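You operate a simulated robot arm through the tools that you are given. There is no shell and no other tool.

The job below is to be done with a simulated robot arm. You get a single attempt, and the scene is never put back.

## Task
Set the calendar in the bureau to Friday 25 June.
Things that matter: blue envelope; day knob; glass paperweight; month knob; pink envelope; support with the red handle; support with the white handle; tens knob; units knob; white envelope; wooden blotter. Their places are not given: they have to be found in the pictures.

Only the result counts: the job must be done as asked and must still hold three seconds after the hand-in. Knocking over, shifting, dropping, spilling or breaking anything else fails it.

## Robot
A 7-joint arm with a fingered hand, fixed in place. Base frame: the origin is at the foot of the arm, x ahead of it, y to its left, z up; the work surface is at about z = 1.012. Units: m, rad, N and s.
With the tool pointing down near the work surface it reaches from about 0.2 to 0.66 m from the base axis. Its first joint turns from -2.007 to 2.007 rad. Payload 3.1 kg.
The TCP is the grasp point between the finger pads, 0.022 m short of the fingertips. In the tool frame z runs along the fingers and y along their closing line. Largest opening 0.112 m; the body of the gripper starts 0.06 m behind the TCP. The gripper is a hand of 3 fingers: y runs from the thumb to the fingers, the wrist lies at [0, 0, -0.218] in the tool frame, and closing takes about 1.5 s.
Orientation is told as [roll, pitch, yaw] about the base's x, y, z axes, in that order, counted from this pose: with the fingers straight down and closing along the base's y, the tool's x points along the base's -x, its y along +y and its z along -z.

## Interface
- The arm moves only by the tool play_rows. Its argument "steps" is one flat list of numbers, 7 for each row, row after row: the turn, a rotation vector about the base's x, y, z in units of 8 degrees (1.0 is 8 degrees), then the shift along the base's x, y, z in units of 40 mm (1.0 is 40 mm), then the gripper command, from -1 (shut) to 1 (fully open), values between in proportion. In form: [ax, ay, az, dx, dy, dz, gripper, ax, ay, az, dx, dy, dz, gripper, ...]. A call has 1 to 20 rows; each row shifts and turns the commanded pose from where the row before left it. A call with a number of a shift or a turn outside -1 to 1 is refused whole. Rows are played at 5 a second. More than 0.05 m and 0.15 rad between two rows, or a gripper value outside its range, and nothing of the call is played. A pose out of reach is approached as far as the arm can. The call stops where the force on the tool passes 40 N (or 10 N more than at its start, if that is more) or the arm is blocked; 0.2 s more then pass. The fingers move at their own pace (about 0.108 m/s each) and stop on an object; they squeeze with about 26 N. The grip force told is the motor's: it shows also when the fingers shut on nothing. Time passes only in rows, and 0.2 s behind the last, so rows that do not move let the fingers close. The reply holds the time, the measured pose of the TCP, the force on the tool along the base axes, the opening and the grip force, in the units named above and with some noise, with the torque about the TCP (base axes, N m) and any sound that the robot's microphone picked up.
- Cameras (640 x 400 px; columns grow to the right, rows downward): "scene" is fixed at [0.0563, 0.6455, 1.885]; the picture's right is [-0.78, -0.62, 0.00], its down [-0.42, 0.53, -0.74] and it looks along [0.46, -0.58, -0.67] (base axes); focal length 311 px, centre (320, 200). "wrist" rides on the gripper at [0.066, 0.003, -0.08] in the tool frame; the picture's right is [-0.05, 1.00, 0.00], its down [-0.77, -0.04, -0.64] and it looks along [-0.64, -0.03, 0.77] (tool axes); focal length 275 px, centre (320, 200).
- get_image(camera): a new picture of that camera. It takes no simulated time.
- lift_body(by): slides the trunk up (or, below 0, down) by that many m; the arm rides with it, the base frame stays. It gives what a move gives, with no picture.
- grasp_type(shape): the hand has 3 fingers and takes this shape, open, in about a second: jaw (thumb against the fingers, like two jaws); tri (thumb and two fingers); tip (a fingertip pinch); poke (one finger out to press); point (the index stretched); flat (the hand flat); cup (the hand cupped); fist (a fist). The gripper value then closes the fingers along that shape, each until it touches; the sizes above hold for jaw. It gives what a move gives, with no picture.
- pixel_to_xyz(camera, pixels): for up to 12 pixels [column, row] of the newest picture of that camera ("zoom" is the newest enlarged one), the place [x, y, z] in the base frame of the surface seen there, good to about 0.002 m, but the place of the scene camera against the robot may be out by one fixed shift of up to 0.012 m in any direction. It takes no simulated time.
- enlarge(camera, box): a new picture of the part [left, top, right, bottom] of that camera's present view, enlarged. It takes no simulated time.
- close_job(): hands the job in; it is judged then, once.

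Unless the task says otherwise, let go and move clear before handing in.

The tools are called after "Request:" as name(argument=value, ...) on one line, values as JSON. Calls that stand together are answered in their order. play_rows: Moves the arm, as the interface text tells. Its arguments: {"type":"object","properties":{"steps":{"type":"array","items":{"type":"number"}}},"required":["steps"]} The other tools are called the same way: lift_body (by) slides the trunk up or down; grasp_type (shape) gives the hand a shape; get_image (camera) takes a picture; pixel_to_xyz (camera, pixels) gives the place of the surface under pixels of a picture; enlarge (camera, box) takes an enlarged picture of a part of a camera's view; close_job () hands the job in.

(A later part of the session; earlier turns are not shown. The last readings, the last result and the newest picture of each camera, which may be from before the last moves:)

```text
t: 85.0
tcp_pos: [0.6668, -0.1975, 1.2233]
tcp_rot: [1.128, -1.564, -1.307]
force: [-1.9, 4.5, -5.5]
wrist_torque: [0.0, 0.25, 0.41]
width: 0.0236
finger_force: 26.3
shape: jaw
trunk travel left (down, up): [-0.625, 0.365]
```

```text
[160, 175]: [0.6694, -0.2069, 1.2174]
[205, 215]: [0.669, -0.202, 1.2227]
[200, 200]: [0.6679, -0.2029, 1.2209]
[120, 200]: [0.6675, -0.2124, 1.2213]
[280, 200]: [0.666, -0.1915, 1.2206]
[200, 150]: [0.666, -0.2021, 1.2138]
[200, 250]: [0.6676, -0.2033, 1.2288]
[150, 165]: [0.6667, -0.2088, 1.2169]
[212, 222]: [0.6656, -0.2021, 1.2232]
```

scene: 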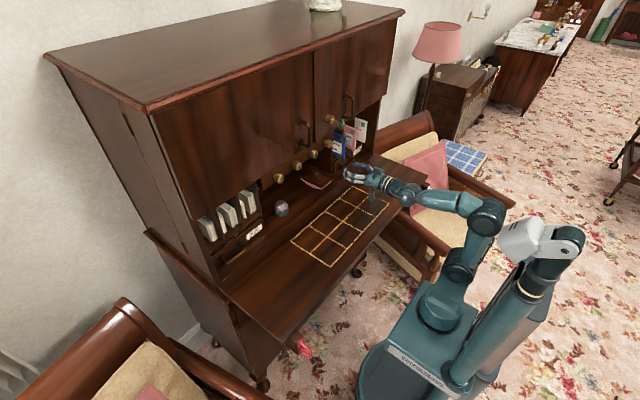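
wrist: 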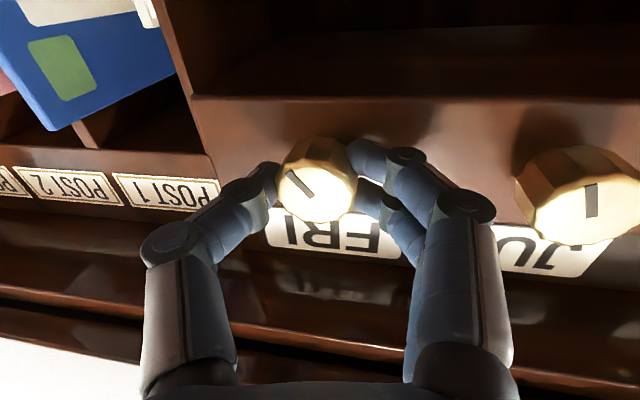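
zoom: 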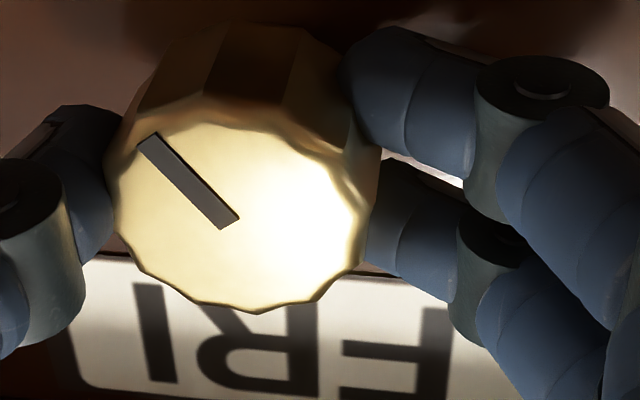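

The pointer is at about 142° and the window clearly reads "FRI". I'll release and check that it stays.

Request:
play_rows(steps=[0, 0, 0, 0, 0, 0, 0, 0, 0, 0, 0, 0, 0, 0, 0, 0, 0, 0, 0, 0, 0, 0, 0, 0, -0.5, 0.09, 0, 0, 0, 0, 0, -0.8, 0.14, 0, 0, 0, 0, 0, -0.8, 0.14, 0, 0, 0, 0, 0, -0.8, 0.14, 0, 0, 0, 0, 0, 0, 0, 0, 0])

Request:
get_image(camera="wrist")

Request:
enlarge(camera="wrist", box=[260, 40, 420, 160])

```text
t: 86.8
tcp_pos: [0.5506, -0.18, 1.222]
tcp_rot: [1.356, -1.563, -1.535]
force: [0.0, -0.8, -0.8]
wrist_torque: [-0.02, 0.01, 0.01]
width: 0.0554
finger_force: 0.1
shape: jaw
trunk travel left (down, up): [-0.625, 0.365]
```

```text
taken
```

wrist: 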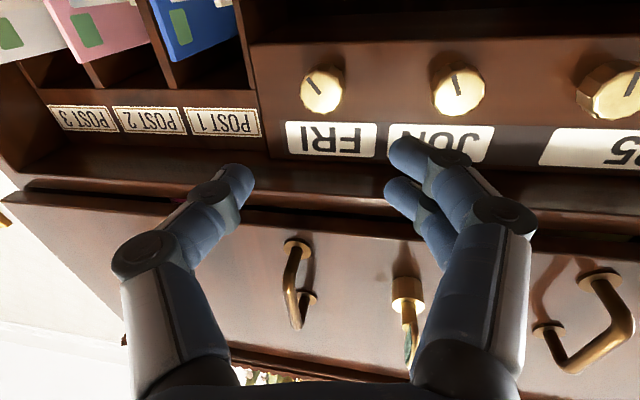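

```text
3.33 times, centred on (340, 100) of wrist
```

zoom: 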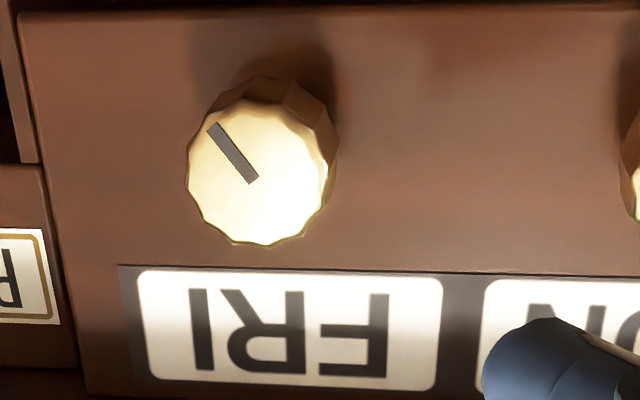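

"FRI" holds after release. I'll measure the pointer's resting angle precisely to see how far it is from a change-over.

Request:
pixel_to_xyz(camera="zoom", pixels=[[260, 165], [200, 165], [320, 165], [260, 105], [260, 235], [250, 180], [214, 130]])

Request:
enlarge(camera="wrist", box=[282, 58, 362, 118])

```text
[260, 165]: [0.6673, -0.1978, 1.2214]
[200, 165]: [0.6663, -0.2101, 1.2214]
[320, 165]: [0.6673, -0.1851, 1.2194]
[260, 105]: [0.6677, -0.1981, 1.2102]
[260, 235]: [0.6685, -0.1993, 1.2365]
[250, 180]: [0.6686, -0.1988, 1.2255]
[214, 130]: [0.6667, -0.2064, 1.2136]
```

```text
6.67 times, centred on (322, 88) of wrist
```

zoom: 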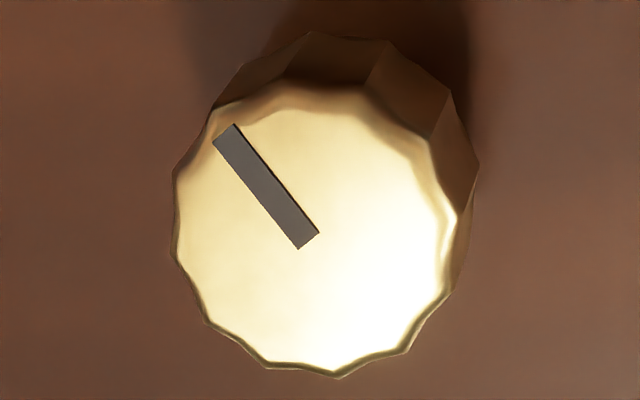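

The pointer rests at ~141°, but I'm unsure how far that is from the next change-over. I'll back off and straighten to view all four knobs and compare pointer angles with the displayed values.

Request:
play_rows(steps=[0, 0, 0, -0.3, 0.5, 0, 0, 0, 0, 0.25, -0.3, 0.5, 0, 0, 0, 0, 0.5, -0.3, 0.5, 0, 0, 0, 0, 0.5, -0.3, 0.5, 0, 0, 0, 0, 0, 0, 0.5, 0, 0, 0, 0, 0, 0, 0.2, 0, 0, 0, 0, 0, 0, 0, 0, 0])

Request:
get_image(camera="wrist")

Request:
enlarge(camera="wrist", box=[100, 30, 340, 180])

```text
t: 88.3
tcp_pos: [0.5004, -0.0695, 1.2237]
tcp_rot: [1.352, -1.565, -1.357]
force: [-1.1, -0.5, -0.6]
wrist_torque: [-0.01, -0.01, -0.02]
width: 0.0558
finger_force: 0.0
shape: jaw
trunk travel left (down, up): [-0.625, 0.365]
```

```text
taken
```

wrist: 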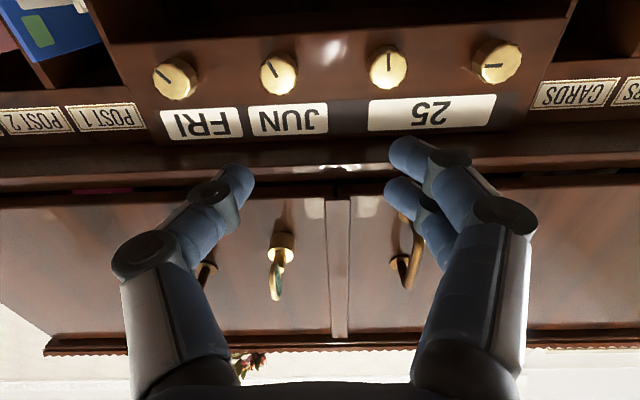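

```text
2.67 times, centred on (220, 105) of wrist
```

zoom: 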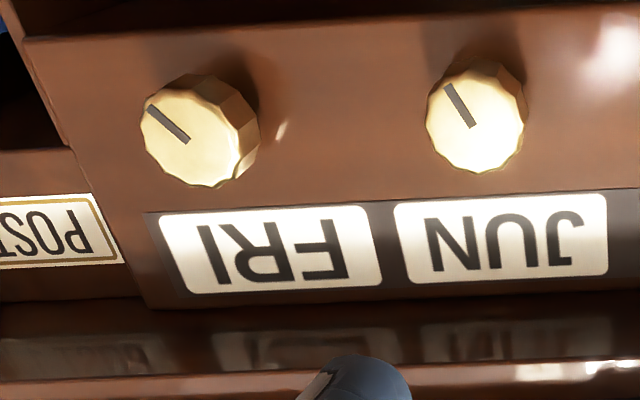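

Month and day pointers look plausible; I'll calibrate all four pointer angles with surface points in high zooms.

Request:
enlarge(camera="wrist", box=[145, 50, 209, 106])

Request:
pixel_to_xyz(camera="wrist", pixels=[[174, 80], [162, 80], [186, 80], [174, 68], [174, 92], [280, 76], [268, 76], [292, 76], [280, 64], [280, 88]])

Request:
enlarge(camera="wrist", box=[248, 46, 312, 102])

Request:
enlarge(camera="wrist", box=[356, 40, 420, 96])

Request:
enlarge(camera="wrist", box=[464, 34, 528, 90])

Request:
pixel_to_xyz(camera="wrist", pixels=[[388, 70], [376, 70], [400, 70], [388, 58], [388, 82], [494, 64], [482, 64], [506, 64], [494, 52], [494, 76]])

```text
7.14 times, centred on (177, 78) of wrist
```

zoom: 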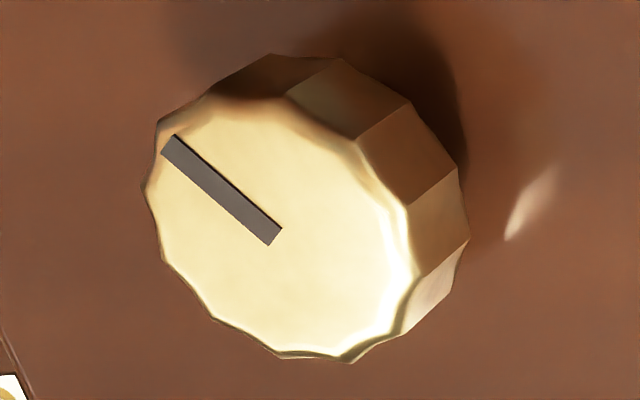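

```text
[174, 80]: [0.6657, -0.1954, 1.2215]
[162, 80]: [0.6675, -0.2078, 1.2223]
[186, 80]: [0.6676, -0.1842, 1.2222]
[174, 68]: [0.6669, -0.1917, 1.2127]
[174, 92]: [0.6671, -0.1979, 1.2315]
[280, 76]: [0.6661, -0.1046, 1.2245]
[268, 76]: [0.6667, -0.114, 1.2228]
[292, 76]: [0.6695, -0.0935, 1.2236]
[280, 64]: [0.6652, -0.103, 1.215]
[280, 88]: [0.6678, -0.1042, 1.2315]
```

```text
7.14 times, centred on (280, 74) of wrist
```

zoom: 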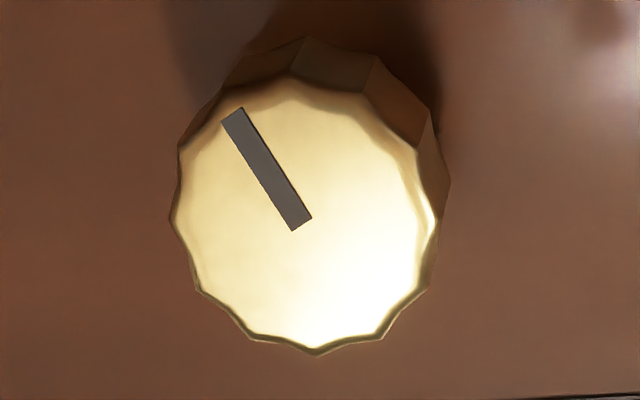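

```text
7.14 times, centred on (388, 68) of wrist
```

zoom: 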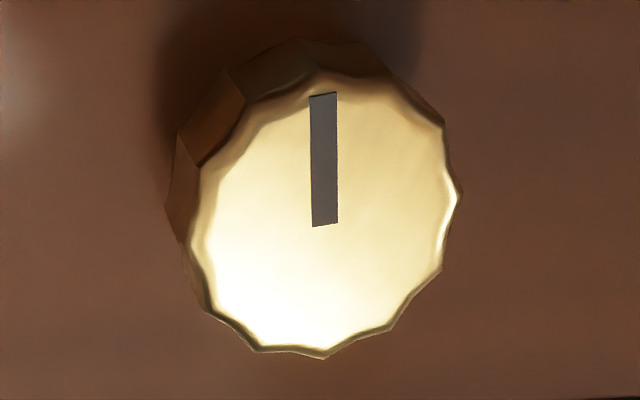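

```text
7.14 times, centred on (496, 62) of wrist
```

zoom: 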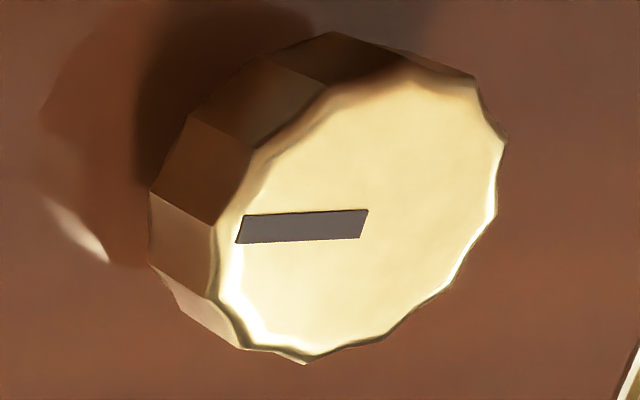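

```text
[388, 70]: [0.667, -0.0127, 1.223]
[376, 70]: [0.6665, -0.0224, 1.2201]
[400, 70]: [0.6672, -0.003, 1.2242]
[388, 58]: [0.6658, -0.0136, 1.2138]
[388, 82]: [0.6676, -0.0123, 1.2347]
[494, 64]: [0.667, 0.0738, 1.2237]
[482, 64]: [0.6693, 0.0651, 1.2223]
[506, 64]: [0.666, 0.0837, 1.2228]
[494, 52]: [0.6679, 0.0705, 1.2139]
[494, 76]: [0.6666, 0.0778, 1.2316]
```

All four windows read right, but analytic pointer angles (day ≈144°, tens ≈90°, units ≈172°, month ≈153°) suggest the day knob may sit near a change-over rather than centred. I'll go back to the day knob, and turn it on carefully to find where SAT begins, so I can centre it.

Request:
play_rows(steps=[0, 0, -0.25, 0.2, -0.5, 0, 0, 0, 0, -0.5, 0.2, -0.5, 0, 0, 0, 0, -0.5, 0.3, -0.5, 0, 0, -0.94, 0.167, 0, 0.3, -0.5, 0, 0, -0.94, 0.167, 0, 0.3, -0.5, 0, 0, -0.94, 0.167, 0, 0, -0.2, 0, 0, -0.94, 0.167, 0, 0, 0, 0, 0, 0, 0, 0, 0, 0, 0, 0])

Request:
get_image(camera="wrist")

```text
t: 90.2
tcp_pos: [0.5541, -0.1784, 1.2227]
tcp_rot: [-1.574, -1.043, 1.393]
force: [0.6, 0.5, 0.0]
wrist_torque: [0.01, -0.02, 0.01]
width: 0.0556
finger_force: 0.2
shape: jaw
trunk travel left (down, up): [-0.625, 0.365]
```

```text
taken
```

wrist: 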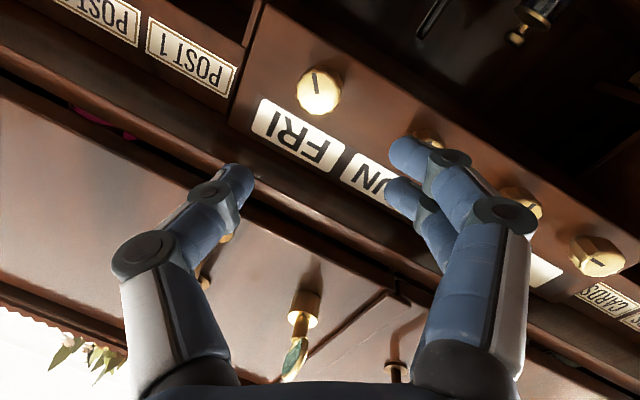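

Roll −30°, in front of the day knob. I'll approach and grip again.

Request:
play_rows(steps=[0, 0, 0, 0.6, -0.105, 0.02, 0, 0, 0, 0, 0.6, -0.105, 0.02, 0, 0, 0, 0, 0.6, -0.105, 0, 0, 0, 0, 0, 0.6, -0.105, 0, 0, 0, 0, 0, 0.4, -0.07, 0, 0, 0, 0, 0, 0, 0, 0, 0])

Request:
play_rows(steps=[0, 0, 0, 0, 0, 0, -1, 0, 0, 0, 0, 0, 0, -1, 0, 0, 0, 0, 0, 0, -1, 0, 0, 0, 0, 0, 0, -1])

Request:
get_image(camera="wrist")

```text
t: 91.5
tcp_pos: [0.6642, -0.1977, 1.2255]
tcp_rot: [-1.574, -1.044, 1.392]
force: [-0.3, -0.4, -0.7]
wrist_torque: [-0.03, -0.04, -0.01]
width: 0.0556
finger_force: 0.1
shape: jaw
trunk travel left (down, up): [-0.625, 0.365]
```

```text
t: 92.5
tcp_pos: [0.6656, -0.1963, 1.2237]
tcp_rot: [-1.573, -1.046, 1.392]
force: [1.5, -1.4, -0.2]
wrist_torque: [-0.03, 0.02, 0.13]
width: 0.0237
finger_force: 25.6
shape: jaw
trunk travel left (down, up): [-0.625, 0.365]
```

```text
taken
```

wrist: 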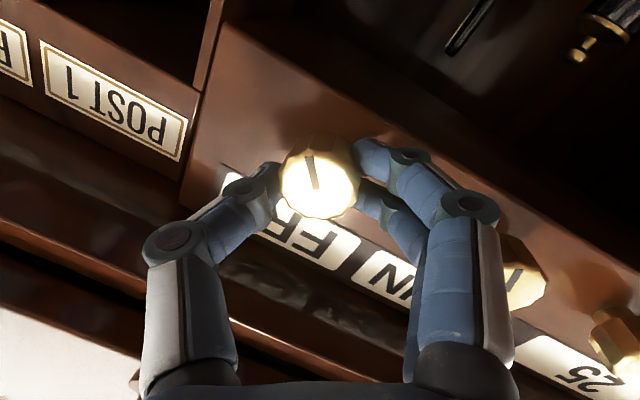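

Gripped, still "FRI". I'll turn 16° clockwise and read.

Request:
play_rows(steps=[0.984, -0.178, 0, 0, 0, 0, -1, 0.984, -0.178, 0, 0, 0, 0, -1, 0, 0, 0, 0, 0, 0, -1])

Request:
enlarge(camera="wrist", box=[220, 130, 420, 290])

```text
t: 93.3
tcp_pos: [0.6664, -0.1975, 1.225]
tcp_rot: [-1.574, -1.325, 1.392]
force: [4.8, -0.9, 4.0]
wrist_torque: [0.0, 0.03, 0.17]
width: 0.0233
finger_force: 25.5
shape: jaw
trunk travel left (down, up): [-0.625, 0.365]
```

```text
2.50 times, centred on (320, 210) of wrist
```

zoom: 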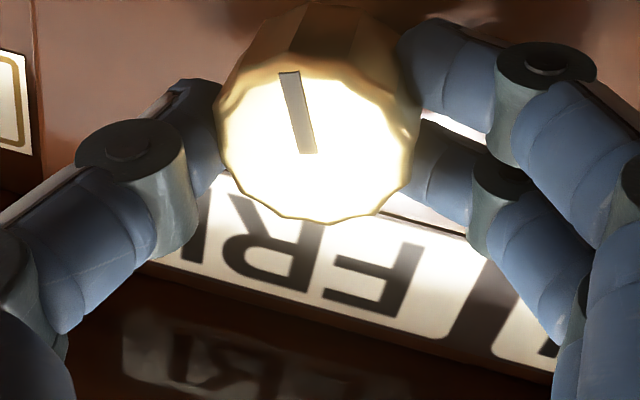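

Still "FRI" at about 158°. Continuing 12° more.

Request:
play_rows(steps=[0.738, -0.134, 0, 0, 0, 0, -1, 0.738, -0.134, 0, 0, 0, 0, -1, 0, 0, 0, 0, 0, 0, -1])

Request:
enlarge(camera="wrist", box=[220, 130, 420, 290])

```text
t: 94.2
tcp_pos: [0.6663, -0.1986, 1.2239]
tcp_rot: [-1.579, -1.536, 1.401]
force: [8.1, -3.3, 6.4]
wrist_torque: [-0.02, -0.01, 0.13]
width: 0.0231
finger_force: 25.8
shape: jaw
trunk travel left (down, up): [-0.625, 0.365]
```

```text
2.50 times, centred on (320, 210) of wrist
```

zoom: 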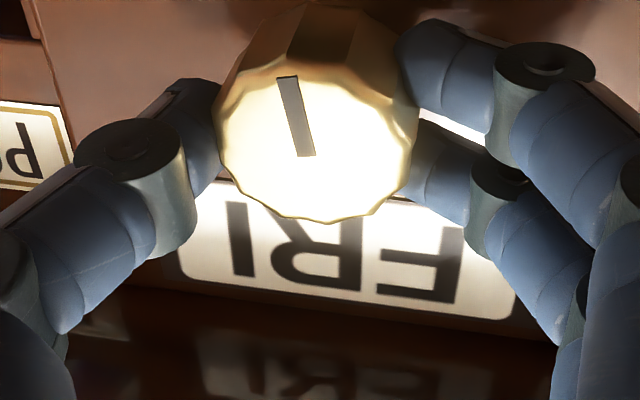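

Still "FRI" at about 170°. Continuing another 12°.

Request:
play_rows(steps=[0.738, -0.134, 0, 0, 0, 0, -1, 0.738, -0.134, 0, 0, 0, 0, -1, 0, 0, 0, 0, 0, 0, -1])

Request:
enlarge(camera="wrist", box=[220, 130, 420, 290])

```text
t: 95.0
tcp_pos: [0.6656, -0.198, 1.2234]
tcp_rot: [1.57, -1.398, -1.752]
force: [4.4, -3.3, 4.8]
wrist_torque: [-0.03, -0.03, 0.23]
width: 0.0234
finger_force: 26.3
shape: jaw
trunk travel left (down, up): [-0.625, 0.365]
```

```text
2.50 times, centred on (320, 210) of wrist
```

zoom: 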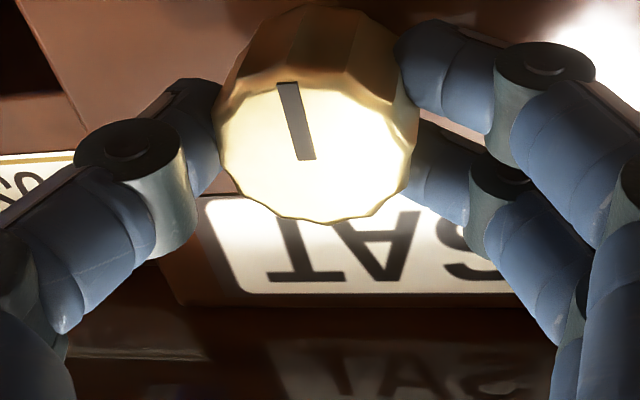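

It flipped to "SAT" at ~182°, so FRI spans about 140–180° (40° steps, centre ≈160°). I'll turn back 22° to centre on FRI.

Request:
play_rows(steps=[-0.902, 0.163, 0, 0, 0, 0, -1, -0.902, 0.163, 0, 0, 0, 0, -1, -0.902, 0.163, 0, 0, 0, 0, -1, 0, 0, 0, 0, 0, 0, -1])

Request:
enlarge(camera="wrist", box=[220, 130, 420, 290])

```text
t: 96.0
tcp_pos: [0.6651, -0.1969, 1.224]
tcp_rot: [-1.571, -1.356, 1.392]
force: [0.6, -1.2, 2.9]
wrist_torque: [-0.04, 0.02, 0.19]
width: 0.0235
finger_force: 25.9
shape: jaw
trunk travel left (down, up): [-0.625, 0.365]
```

```text
2.50 times, centred on (320, 210) of wrist
```

zoom: 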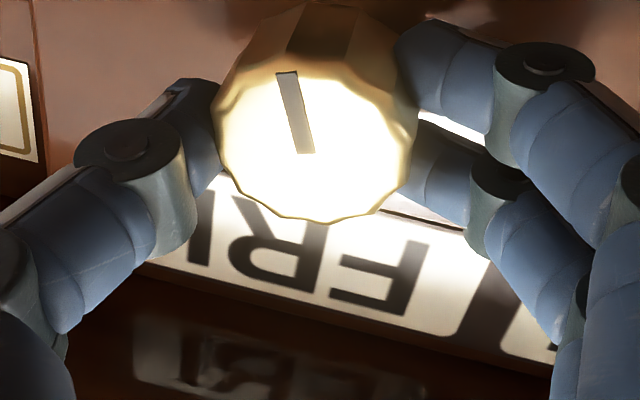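

"FRI" with the pointer near 161°, centred. I'll release and back off; then I'll centre the other knobs the same way, since their step sizes may differ too.

Request:
play_rows(steps=[0, 0, 0, 0, 0, 0, 0, 0, 0, 0, 0, 0, 0, 0, 0, 0, 0, 0, 0, 0, 0, 0, 0, 0, -0.5, 0.09, 0, 0, 0, 0, 0, -0.8, 0.14, 0, 0, 0, 0, 0, -0.8, 0.14, 0, 0, 0, 0, 0, -0.8, 0.14, 0, 0, 0, 0, 0, 0, 0, 0, 0])

Request:
enlarge(camera="wrist", box=[230, 40, 550, 240])

```text
t: 97.8
tcp_pos: [0.5503, -0.1769, 1.2261]
tcp_rot: [-1.571, -1.358, 1.393]
force: [-0.1, 0.8, 0.0]
wrist_torque: [0.0, 0.0, 0.02]
width: 0.0554
finger_force: 0.1
shape: jaw
trunk travel left (down, up): [-0.625, 0.365]
```

```text
2.00 times, centred on (390, 140) of wrist
```

zoom: 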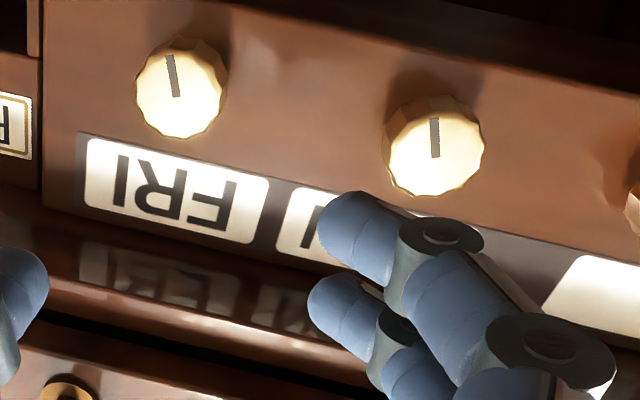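

FRI stays. Next I'll move to the month knob (y≈-0.105), straightening the yaw.

Request:
play_rows(steps=[0, 0, 0.32, 0, 0.45, 0, 0, 0, 0, 0.32, 0, 0.45, 0, 0, 0, 0, 0.32, 0, 0.45, -0.02, 0, 0, 0, 0.32, 0, 0.45, -0.02, 0, 0, 0, 0, 0, 0, 0, 0])

Request:
get_image(camera="wrist")

```text
t: 99.0
tcp_pos: [0.5489, -0.1044, 1.2222]
tcp_rot: [-1.577, -1.358, 1.576]
force: [-0.2, -0.3, -0.6]
wrist_torque: [0.02, -0.04, -0.01]
width: 0.0555
finger_force: 0.0
shape: jaw
trunk travel left (down, up): [-0.625, 0.365]
```

```text
taken
```

wrist: 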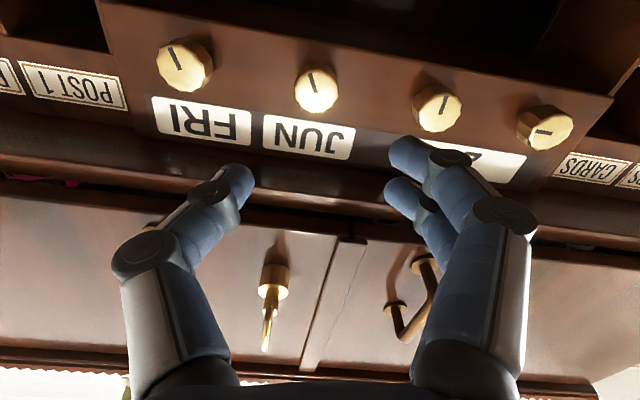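

In front of the month knob at roll −12°. I'll approach and grip it.

Request:
play_rows(steps=[0, 0, 0, 0.6, 0, 0.02, 0, 0, 0, 0, 0.6, 0, 0.02, 0, 0, 0, 0, 0.6, 0, 0.01, 0, 0, 0, 0, 0.6, 0, 0, 0, 0, 0, 0, 0.5, 0, 0, 0, 0, 0, 0, 0, 0, 0, 0])

Request:
enlarge(camera="wrist", box=[220, 130, 420, 290])

```text
t: 100.3
tcp_pos: [0.666, -0.1027, 1.2234]
tcp_rot: [-1.579, -1.358, 1.576]
force: [0.0, -0.8, 0.3]
wrist_torque: [0.02, 0.0, 0.02]
width: 0.0554
finger_force: 0.1
shape: jaw
trunk travel left (down, up): [-0.625, 0.365]
```

```text
2.50 times, centred on (320, 210) of wrist
```

zoom: 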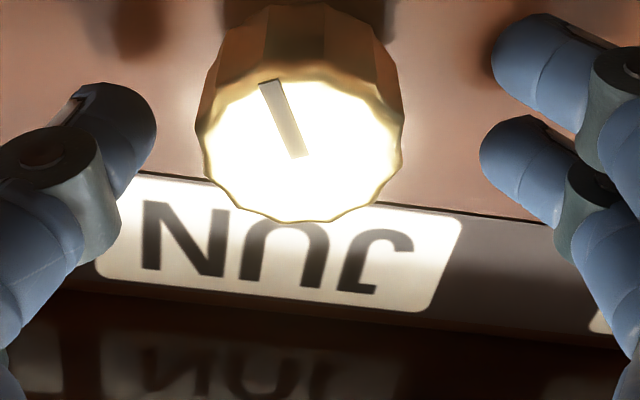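

The window reads "JUN" and the pointer is ≈154°. I'll centre the hand by 1 mm, grip, and turn 12° clockwise to locate the change-over.

Request:
play_rows(steps=[0, 0, 0, 0, -0.04, 0.01, 0, 0, 0, 0, 0, 0, 0, -1, 0, 0, 0, 0, 0, 0, -1, 0, 0, 0, 0, 0, 0, -1, 0, 0, 0, 0, 0, 0, -1])

Request:
play_rows(steps=[0.75, 0, 0, 0, 0, 0, -1, 0.75, 0, 0, 0, 0, 0, -1, 0, 0, 0, 0, 0, 0, -1])

Request:
enlarge(camera="wrist", box=[220, 130, 420, 290])

```text
t: 101.5
tcp_pos: [0.6658, -0.1053, 1.2263]
tcp_rot: [-1.576, -1.358, 1.573]
force: [2.0, -0.7, 0.8]
wrist_torque: [0.02, 0.0, -0.02]
width: 0.0226
finger_force: 26.3
shape: jaw
trunk travel left (down, up): [-0.625, 0.365]
```

```text
t: 102.3
tcp_pos: [0.6671, -0.1064, 1.2254]
tcp_rot: [-1.358, -1.569, 1.357]
force: [0.8, -0.9, -0.6]
wrist_torque: [-0.01, 0.0, 0.0]
width: 0.0227
finger_force: 25.5
shape: jaw
trunk travel left (down, up): [-0.625, 0.365]
```

```text
2.50 times, centred on (320, 210) of wrist
```

zoom: 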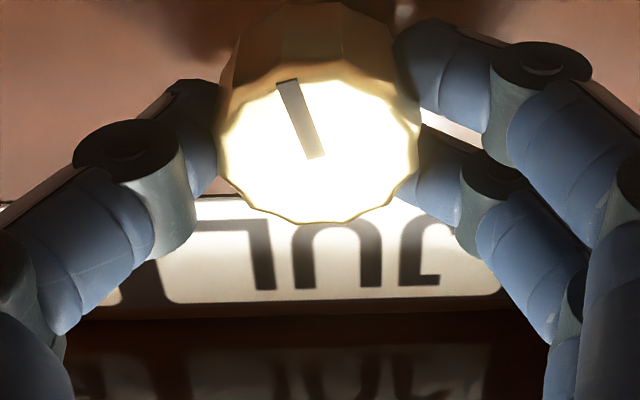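

It flipped to "JUL" at ≈166°. I'll turn back 6° to narrow the boundary.

Request:
play_rows(steps=[-0.75, 0, 0, 0, 0, 0, -1, 0, 0, 0, 0, 0, 0, -1])

Request:
enlarge(camera="wrist", box=[220, 130, 420, 290])

```text
t: 103.0
tcp_pos: [0.6659, -0.1062, 1.2251]
tcp_rot: [-1.569, -1.46, 1.569]
force: [1.1, 0.2, -1.8]
wrist_torque: [-0.01, 0.02, -0.03]
width: 0.0226
finger_force: 26.2
shape: jaw
trunk travel left (down, up): [-0.625, 0.365]
```

```text
2.50 times, centred on (320, 210) of wrist
```

zoom: 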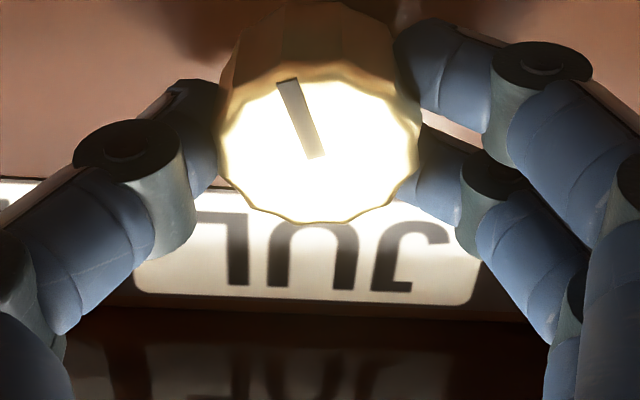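

Still "JUL" at ≈160°. Turning back another 4°.

Request:
play_rows(steps=[-0.5, 0, 0, 0, 0, 0, -1, 0, 0, 0, 0, 0, 0, -1])

Request:
enlarge(camera="wrist", box=[220, 130, 420, 290])

```text
t: 103.5
tcp_pos: [0.666, -0.1064, 1.2254]
tcp_rot: [-1.571, -1.392, 1.569]
force: [0.5, -0.7, -3.4]
wrist_torque: [-0.02, 0.03, 0.0]
width: 0.0228
finger_force: 25.4
shape: jaw
trunk travel left (down, up): [-0.625, 0.365]
```

```text
2.50 times, centred on (320, 210) of wrist
```

zoom: 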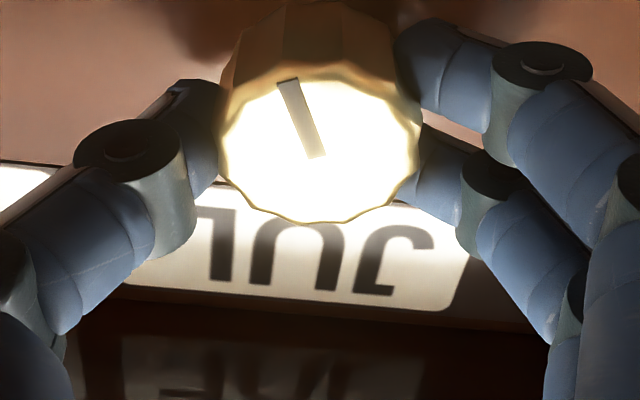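

Still "JUL" near 156° — so June had been right at the border. I'll go back 4° more.

Request:
play_rows(steps=[-0.5, 0, 0, 0, 0, 0, -1, 0, 0, 0, 0, 0, 0, -1])

Request:
enlarge(camera="wrist", box=[220, 130, 420, 290])

```text
t: 104.2
tcp_pos: [0.6673, -0.1068, 1.2257]
tcp_rot: [-1.572, -1.32, 1.571]
force: [2.1, 0.5, -1.7]
wrist_torque: [-0.05, 0.02, -0.05]
width: 0.0224
finger_force: 25.8
shape: jaw
trunk travel left (down, up): [-0.625, 0.365]
```

```text
2.50 times, centred on (320, 210) of wrist
```

zoom: 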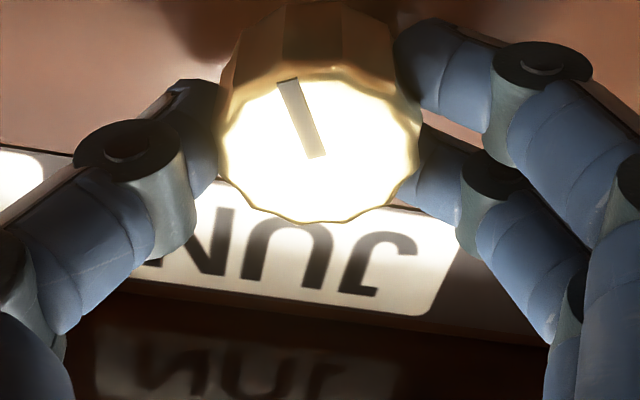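

It flipped back to "JUN" at ≈151°, so the JUN/JUL border is ≈153.5°. I'll now find the lower border: back 22°.

Request:
play_rows(steps=[-0.9, 0, 0, 0, 0, 0, -1, -0.9, 0, 0, 0, 0, 0, -1, -0.95, 0, 0, 0, 0, 0, -1, 0, 0, 0, 0, 0, 0, -1])

Request:
enlarge(camera="wrist", box=[220, 130, 420, 290])

```text
t: 105.2
tcp_pos: [0.6661, -0.1061, 1.2266]
tcp_rot: [-1.571, -0.935, 1.569]
force: [-1.5, 2.0, -7.3]
wrist_torque: [0.03, 0.13, 0.07]
width: 0.0223
finger_force: 26.7
shape: jaw
trunk travel left (down, up): [-0.625, 0.365]
```

```text
2.50 times, centred on (320, 210) of wrist
```

zoom: 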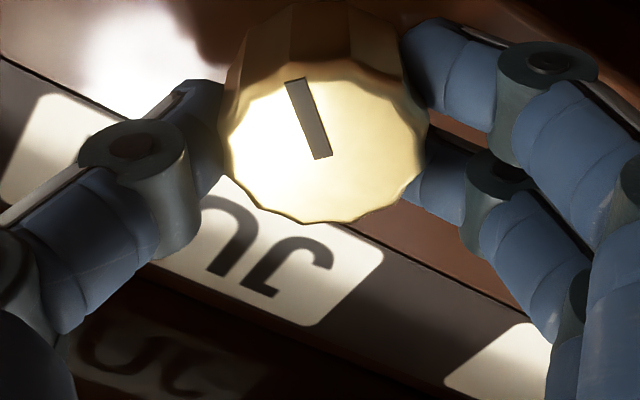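

Still "JU…" (JUN) at ≈129°. Going back 4° more.

Request:
play_rows(steps=[-0.5, 0, 0, 0, 0, 0, -1, 0, 0, 0, 0, 0, 0, -1])

Request:
enlarge(camera="wrist", box=[220, 130, 420, 290])

```text
t: 105.8
tcp_pos: [0.6671, -0.1061, 1.2255]
tcp_rot: [-1.572, -0.868, 1.57]
force: [0.0, 3.6, -6.6]
wrist_torque: [0.03, 0.13, 0.12]
width: 0.0224
finger_force: 26.7
shape: jaw
trunk travel left (down, up): [-0.625, 0.365]
```

```text
2.50 times, centred on (320, 210) of wrist
```

zoom: 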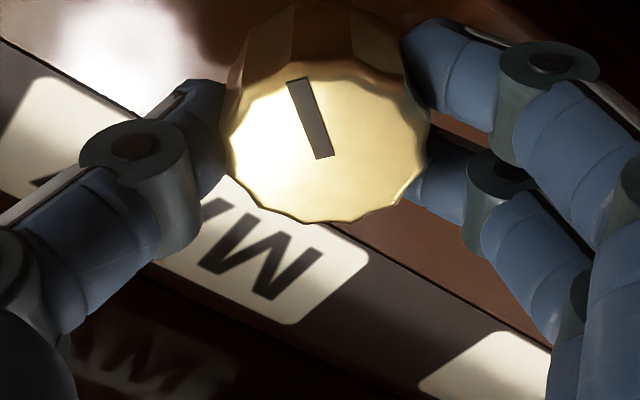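

It flipped to "MAY" at φ≈−38°, and to JUL at φ≈−12°, so the centre of June is at φ≈−25.5°. I'll turn back clockwise 15° to centre.

Request:
play_rows(steps=[0.93, 0, 0, 0, 0, 0, -1, 0.93, 0, 0, 0, 0, 0, -1, 0, 0, 0, 0, 0, 0, -1])

Request:
enlarge(camera="wrist", box=[220, 130, 420, 290])

```text
t: 106.5
tcp_pos: [0.6666, -0.1066, 1.2264]
tcp_rot: [-1.571, -1.13, 1.569]
force: [-1.4, 1.8, -8.1]
wrist_torque: [0.05, 0.15, 0.08]
width: 0.0221
finger_force: 25.9
shape: jaw
trunk travel left (down, up): [-0.625, 0.365]
```

```text
2.50 times, centred on (320, 210) of wrist
```

zoom: 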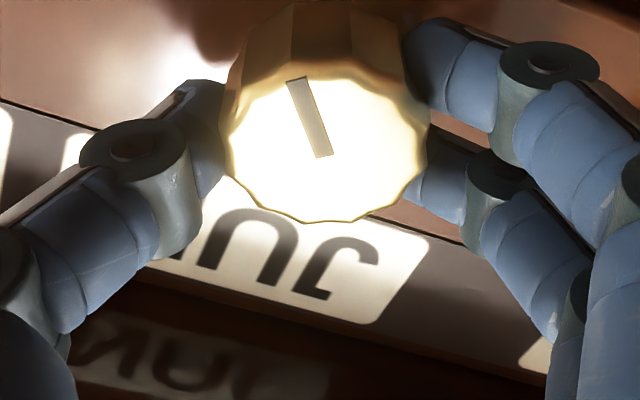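

Centred on June at φ≈−25°. I'll relieve the small side load, release and back off.

Request:
play_rows(steps=[0, 0, 0, 0, 0, -0.025, -1, 0, 0, 0, 0, 0, 0, 0, 0, 0, 0, 0, 0, 0, 0, 0, 0, 0, 0, 0, 0, 0, 0, 0, 0, -0.5, 0, 0, 0, 0, 0, 0, -0.8, 0, 0, 0, 0, 0, 0, -0.8, 0, 0, 0, 0, 0, 0, -0.8, 0, 0, 0, 0, 0, 0, 0, 0, 0, 0])

Request:
get_image(camera="wrist")

Request:
enlarge(camera="wrist", box=[288, 55, 352, 111])

```text
t: 108.5
tcp_pos: [0.5501, -0.1068, 1.2258]
tcp_rot: [-1.573, -1.128, 1.573]
force: [-0.1, 0.5, -0.3]
wrist_torque: [-0.02, 0.03, 0.02]
width: 0.0557
finger_force: 0.0
shape: jaw
trunk travel left (down, up): [-0.625, 0.365]
```

```text
taken
```

wrist: 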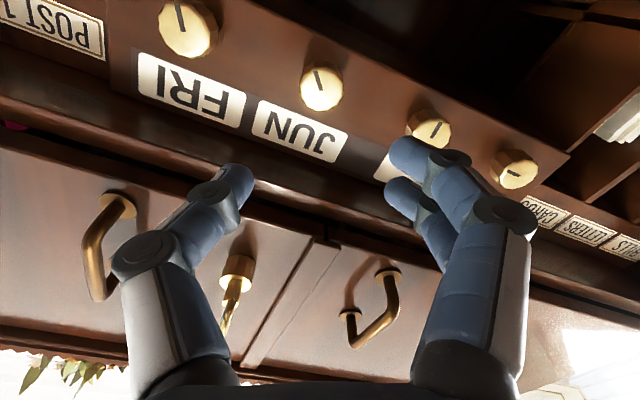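

```text
7.14 times, centred on (320, 83) of wrist
```

zoom: 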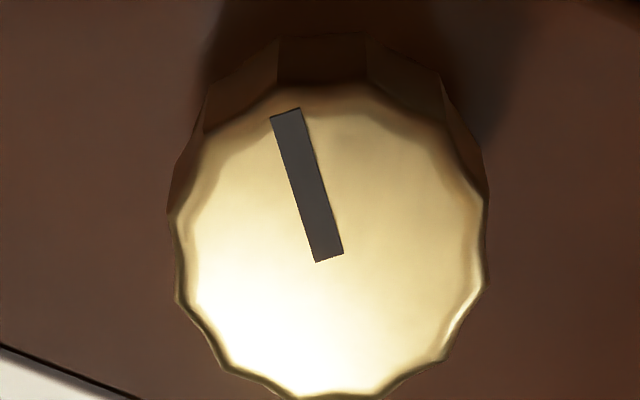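

JUN is centred (pointer ≈140.6°, i.e. 28° steps). Next the units knob: I'll move to y≈-0.012 and do the same check.

Request:
play_rows(steps=[0, 0, 0, 0, 0.6, 0, 0, 0, 0, 0, 0, 0.6, 0, 0, 0, 0, 0, 0, 0.6, -0.01, 0, 0, 0, 0, 0, 0.56, -0.01, 0, 0, 0, 0, 0, 0, 0, 0])

Request:
get_image(camera="wrist")

Request:
enlarge(camera="wrist", box=[288, 55, 352, 111])

```text
t: 109.8
tcp_pos: [0.5522, -0.014, 1.2241]
tcp_rot: [-1.574, -1.129, 1.572]
force: [-0.2, 0.5, 0.3]
wrist_torque: [0.03, 0.03, -0.04]
width: 0.0551
finger_force: 0.1
shape: jaw
trunk travel left (down, up): [-0.625, 0.365]
```

```text
taken
```

wrist: 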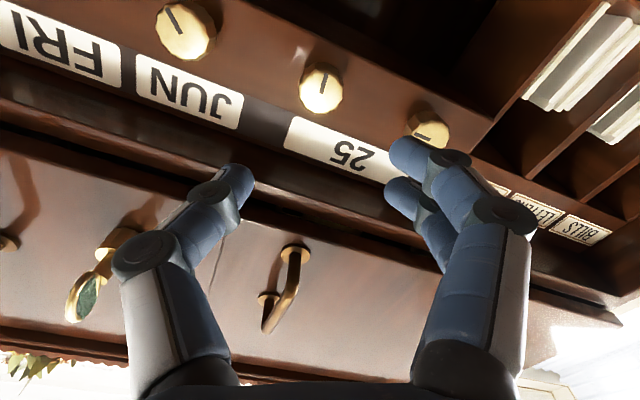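

```text
7.14 times, centred on (320, 83) of wrist
```

zoom: 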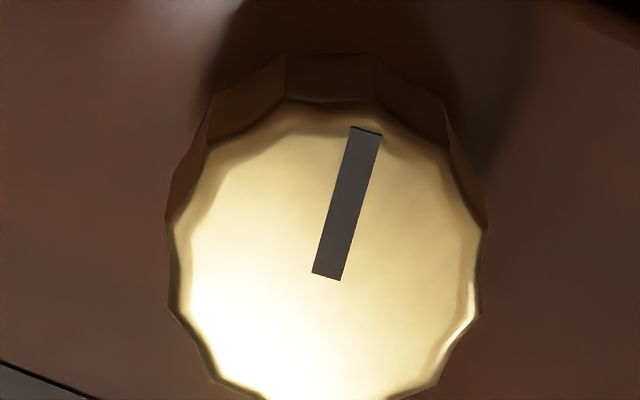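

Units pointer is again ≈172.8° while "2" was at ≈63°, suggesting ~32° steps and a border near 176°. I'll grip and find the borders.

Request:
play_rows(steps=[0, 0, 0, 0.6, 0.02, 0, 0, 0, 0, 0, 0.6, 0.02, 0, 0, 0, 0, 0, 0.6, 0, 0, 0, 0, 0, 0, 0.6, 0, 0, 0, 0, 0, 0, 0.45, 0, 0, 0, 0, 0, 0, 0, 0, 0, 0])

Request:
enlarge(camera="wrist", box=[220, 130, 420, 290])

```text
t: 111.2
tcp_pos: [0.6633, -0.0116, 1.2255]
tcp_rot: [-1.574, -1.13, 1.573]
force: [0.2, 0.5, 0.1]
wrist_torque: [0.02, -0.02, 0.01]
width: 0.0555
finger_force: 0.1
shape: jaw
trunk travel left (down, up): [-0.625, 0.365]
```

```text
2.50 times, centred on (320, 210) of wrist
```

zoom: 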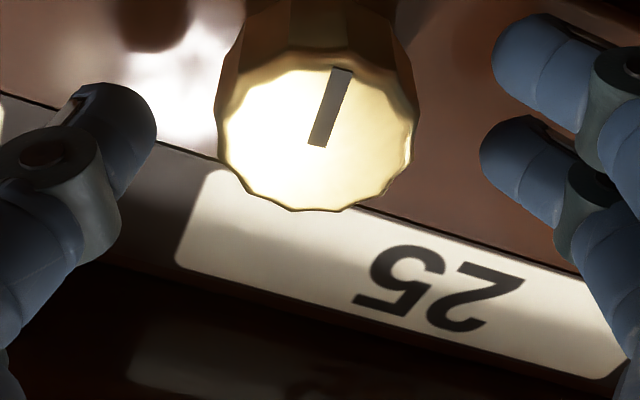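

Centred and reading "25". I'll advance 2 mm, grip and turn +6°.

Request:
play_rows(steps=[0, 0, 0, 0.06, 0, 0, 0, 0, 0, 0, 0, 0, 0, -1, 0, 0, 0, 0, 0, 0, -1, 0, 0, 0, 0, 0, 0, -1, 0, 0, 0, 0, 0, 0, -1])

Request:
enlarge(camera="wrist", box=[220, 130, 420, 290])

Request:
play_rows(steps=[0.75, 0, 0, 0, 0, 0, -1, 0, 0, 0, 0, 0, 0, -1])

Request:
enlarge(camera="wrist", box=[220, 130, 420, 290])

```text
t: 112.3
tcp_pos: [0.6654, -0.0106, 1.2242]
tcp_rot: [-1.576, -1.129, 1.572]
force: [1.2, -1.4, 1.2]
wrist_torque: [-0.03, -0.02, 0.06]
width: 0.0227
finger_force: 26.8
shape: jaw
trunk travel left (down, up): [-0.625, 0.365]
```

```text
2.50 times, centred on (320, 210) of wrist
```

zoom: 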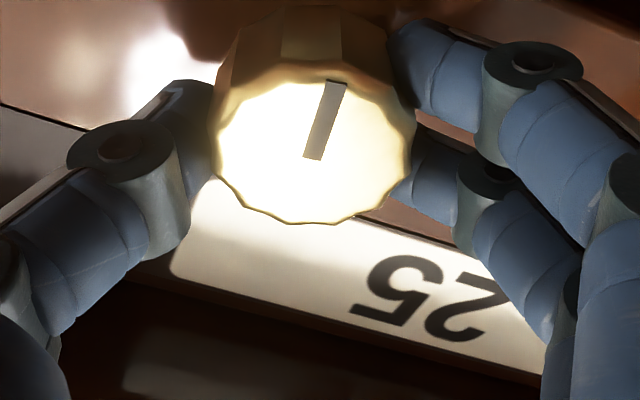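

```text
t: 113.0
tcp_pos: [0.6661, -0.0103, 1.2249]
tcp_rot: [-1.573, -1.234, 1.572]
force: [1.2, -0.7, 2.0]
wrist_torque: [0.0, -0.04, 0.01]
width: 0.0226
finger_force: 25.9
shape: jaw
trunk travel left (down, up): [-0.625, 0.365]
```

```text
2.50 times, centred on (320, 210) of wrist
```

zoom: 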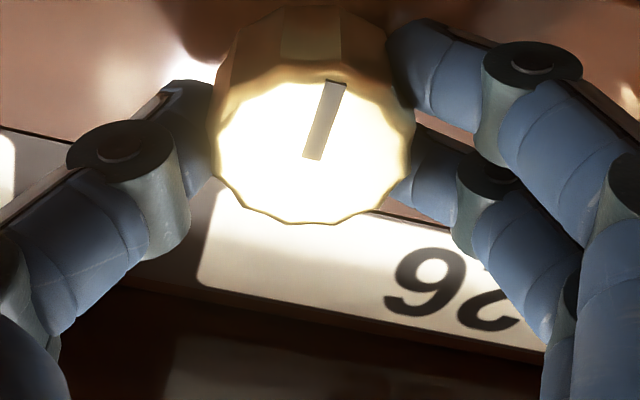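

It flipped to "26" within 6°, so the border is ≈176° (32° steps, centre ≈160°). I'll turn back ~34° to look for the lower border.

Request:
play_rows(steps=[-0.95, 0, 0, 0, 0, 0, -1, -0.95, 0, 0, 0, 0, 0, -1, -0.95, 0, 0, 0, 0, 0, -1, -0.95, 0, 0, 0, 0, 0, -1, 0, 0, 0, 0, 0, 0, -1])

Request:
enlarge(camera="wrist", box=[220, 130, 420, 290])

Request:
play_rows(steps=[-0.75, 0, 0, 0, 0, 0, -1, 0, 0, 0, 0, 0, 0, -1])

Request:
enlarge(camera="wrist", box=[220, 130, 420, 290])

```text
t: 114.2
tcp_pos: [0.6658, -0.0108, 1.2244]
tcp_rot: [-1.571, -0.701, 1.571]
force: [-2.7, -1.5, -5.3]
wrist_torque: [0.0, 0.08, -0.04]
width: 0.0224
finger_force: 26.1
shape: jaw
trunk travel left (down, up): [-0.625, 0.365]
```

```text
2.50 times, centred on (320, 210) of wrist
```

zoom: 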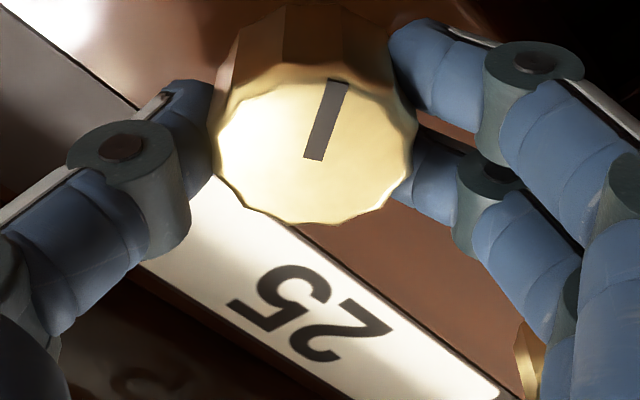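

```text
t: 114.8
tcp_pos: [0.667, -0.0102, 1.2243]
tcp_rot: [-1.571, -0.597, 1.571]
force: [-5.4, -1.3, -8.0]
wrist_torque: [0.01, 0.16, -0.01]
width: 0.023
finger_force: 26.5
shape: jaw
trunk travel left (down, up): [-0.625, 0.365]
```

```text
2.50 times, centred on (320, 210) of wrist
```

zoom: 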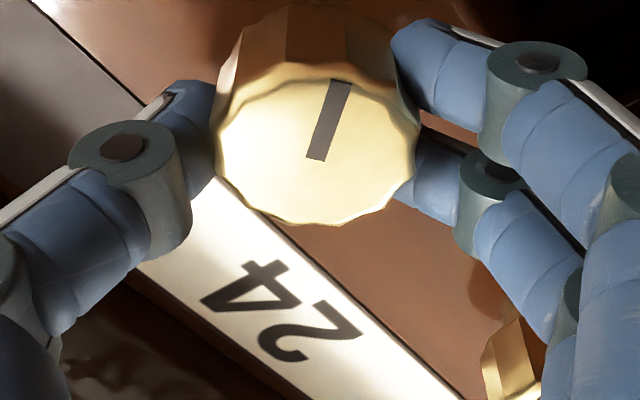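

"25" at φ −49.8° and "24" at −55.8°; so the centre of 5 is φ≈−37.7°. I'll turn clockwise 18°.

Request:
play_rows(steps=[0.75, 0, 0, 0, 0, -0.01, -1, 0.75, 0, 0, 0, 0, -0.01, -1, 0.75, 0, 0, 0, 0, 0, -1, 0, 0, 0, 0, 0, 0, -1])

Request:
enlarge(camera="wrist", box=[220, 130, 420, 290])

```text
t: 115.8
tcp_pos: [0.6664, -0.0109, 1.2241]
tcp_rot: [-1.572, -0.913, 1.571]
force: [-0.8, -1.1, -3.9]
wrist_torque: [0.01, 0.1, 0.02]
width: 0.0227
finger_force: 26.0
shape: jaw
trunk travel left (down, up): [-0.625, 0.365]
```

```text
2.50 times, centred on (320, 210) of wrist
```

zoom: 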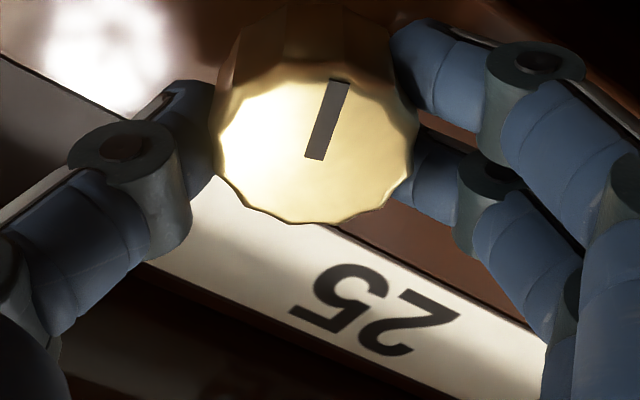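

Units is centred on "5" (φ −37.7°). I'll release, back off and move on to the tens knob.

Request:
play_rows(steps=[0, 0, 0, 0, 0, 0, 0, 0, 0, 0, 0, 0, 0, 0, 0, 0, 0, 0, 0, 0, 0, 0, 0, 0, -0.5, 0, 0, 0, 0, 0, 0, -0.8, 0, 0, 0, 0, 0, 0, -0.8, 0, 0, 0, 0, 0, 0, -0.8, 0, 0, 0, 0, 0, 0, 0, 0, 0, 0])

Request:
play_rows(steps=[0, 0, 0, 0, 0.6, 0, 0, 0, 0, 0, 0, 0.6, 0, 0, 0, 0, 0, 0, 0.6, 0, 0, 0, 0, 0, 0, 0.5, 0, 0, 0, 0, 0, 0, 0, 0, 0])

Request:
get_image(camera="wrist")

Request:
enlarge(camera="wrist", box=[288, 55, 352, 111])

```text
t: 117.5
tcp_pos: [0.5521, -0.0108, 1.2243]
tcp_rot: [-1.574, -0.912, 1.571]
force: [0.0, 0.5, -0.1]
wrist_torque: [0.01, 0.01, -0.01]
width: 0.0555
finger_force: 0.0
shape: jaw
trunk travel left (down, up): [-0.625, 0.365]
```

```text
t: 118.8
tcp_pos: [0.5496, 0.0818, 1.2248]
tcp_rot: [-1.573, -0.91, 1.572]
force: [0.5, 1.2, -0.1]
wrist_torque: [0.02, 0.0, 0.03]
width: 0.0553
finger_force: 0.1
shape: jaw
trunk travel left (down, up): [-0.625, 0.365]
```

```text
taken
```

wrist: 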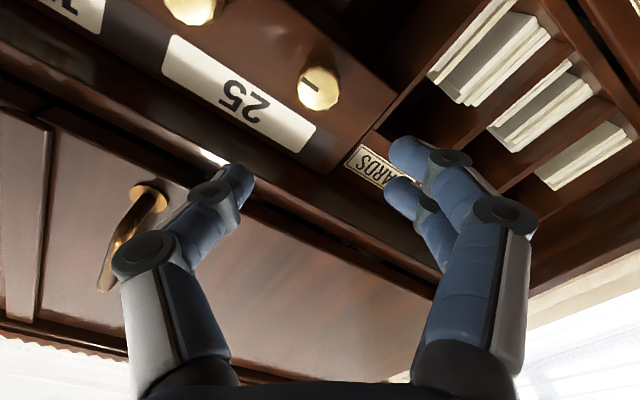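

```text
7.14 times, centred on (320, 83) of wrist
```

zoom: 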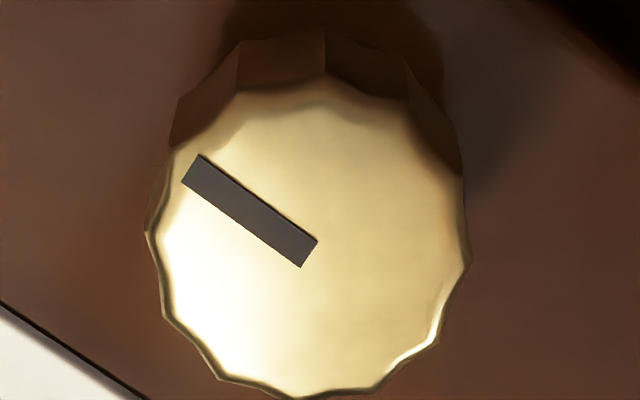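

The tens pointer is at ≈90°. I'll approach and grip to find its borders as well.

Request:
play_rows(steps=[0, 0, 0, 0.6, -0.02, 0, 0, 0, 0, 0, 0.6, -0.01, 0, 0, 0, 0, 0, 0.6, 0, 0, 0, 0, 0, 0, 0.6, 0, 0, 0, 0, 0, 0, 0.5, 0, 0, 0, 0, 0, 0, 0, 0, 0, 0])

Request:
enlarge(camera="wrist", box=[220, 130, 420, 290])

Request:
play_rows(steps=[0, 0, 0, 0, 0, 0, -1, 0, 0, 0, 0, 0, 0, -1, 0, 0, 0, 0, 0, 0, -1, 0, 0, 0, 0, 0, 0, -1])

Request:
enlarge(camera="wrist", box=[180, 130, 420, 290])

```text
t: 120.2
tcp_pos: [0.6643, 0.0787, 1.2235]
tcp_rot: [-1.575, -0.912, 1.573]
force: [-0.3, 0.5, -0.3]
wrist_torque: [0.02, 0.01, -0.01]
width: 0.0555
finger_force: 0.0
shape: jaw
trunk travel left (down, up): [-0.625, 0.365]
```

```text
2.50 times, centred on (320, 210) of wrist
```

zoom: 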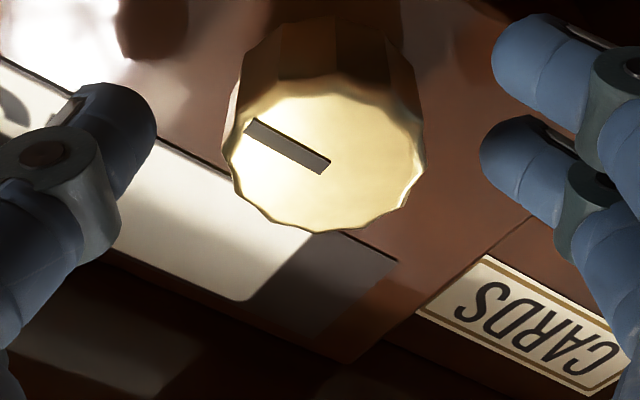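

```text
t: 121.2
tcp_pos: [0.6654, 0.0788, 1.2226]
tcp_rot: [-1.572, -0.912, 1.572]
force: [2.4, 0.3, 0.7]
wrist_torque: [-0.03, -0.03, 0.01]
width: 0.0229
finger_force: 25.9
shape: jaw
trunk travel left (down, up): [-0.625, 0.365]
```

```text
2.50 times, centred on (300, 210) of wrist
```

zoom: 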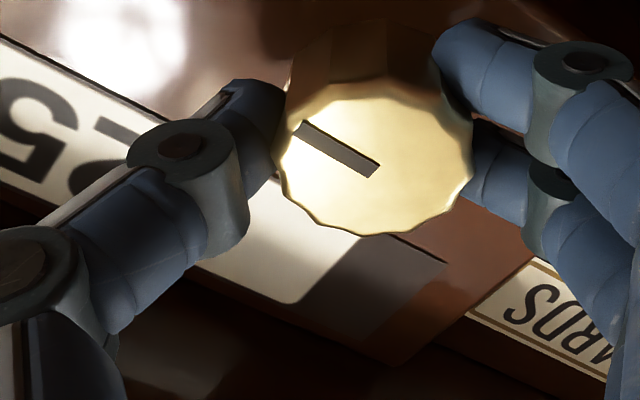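

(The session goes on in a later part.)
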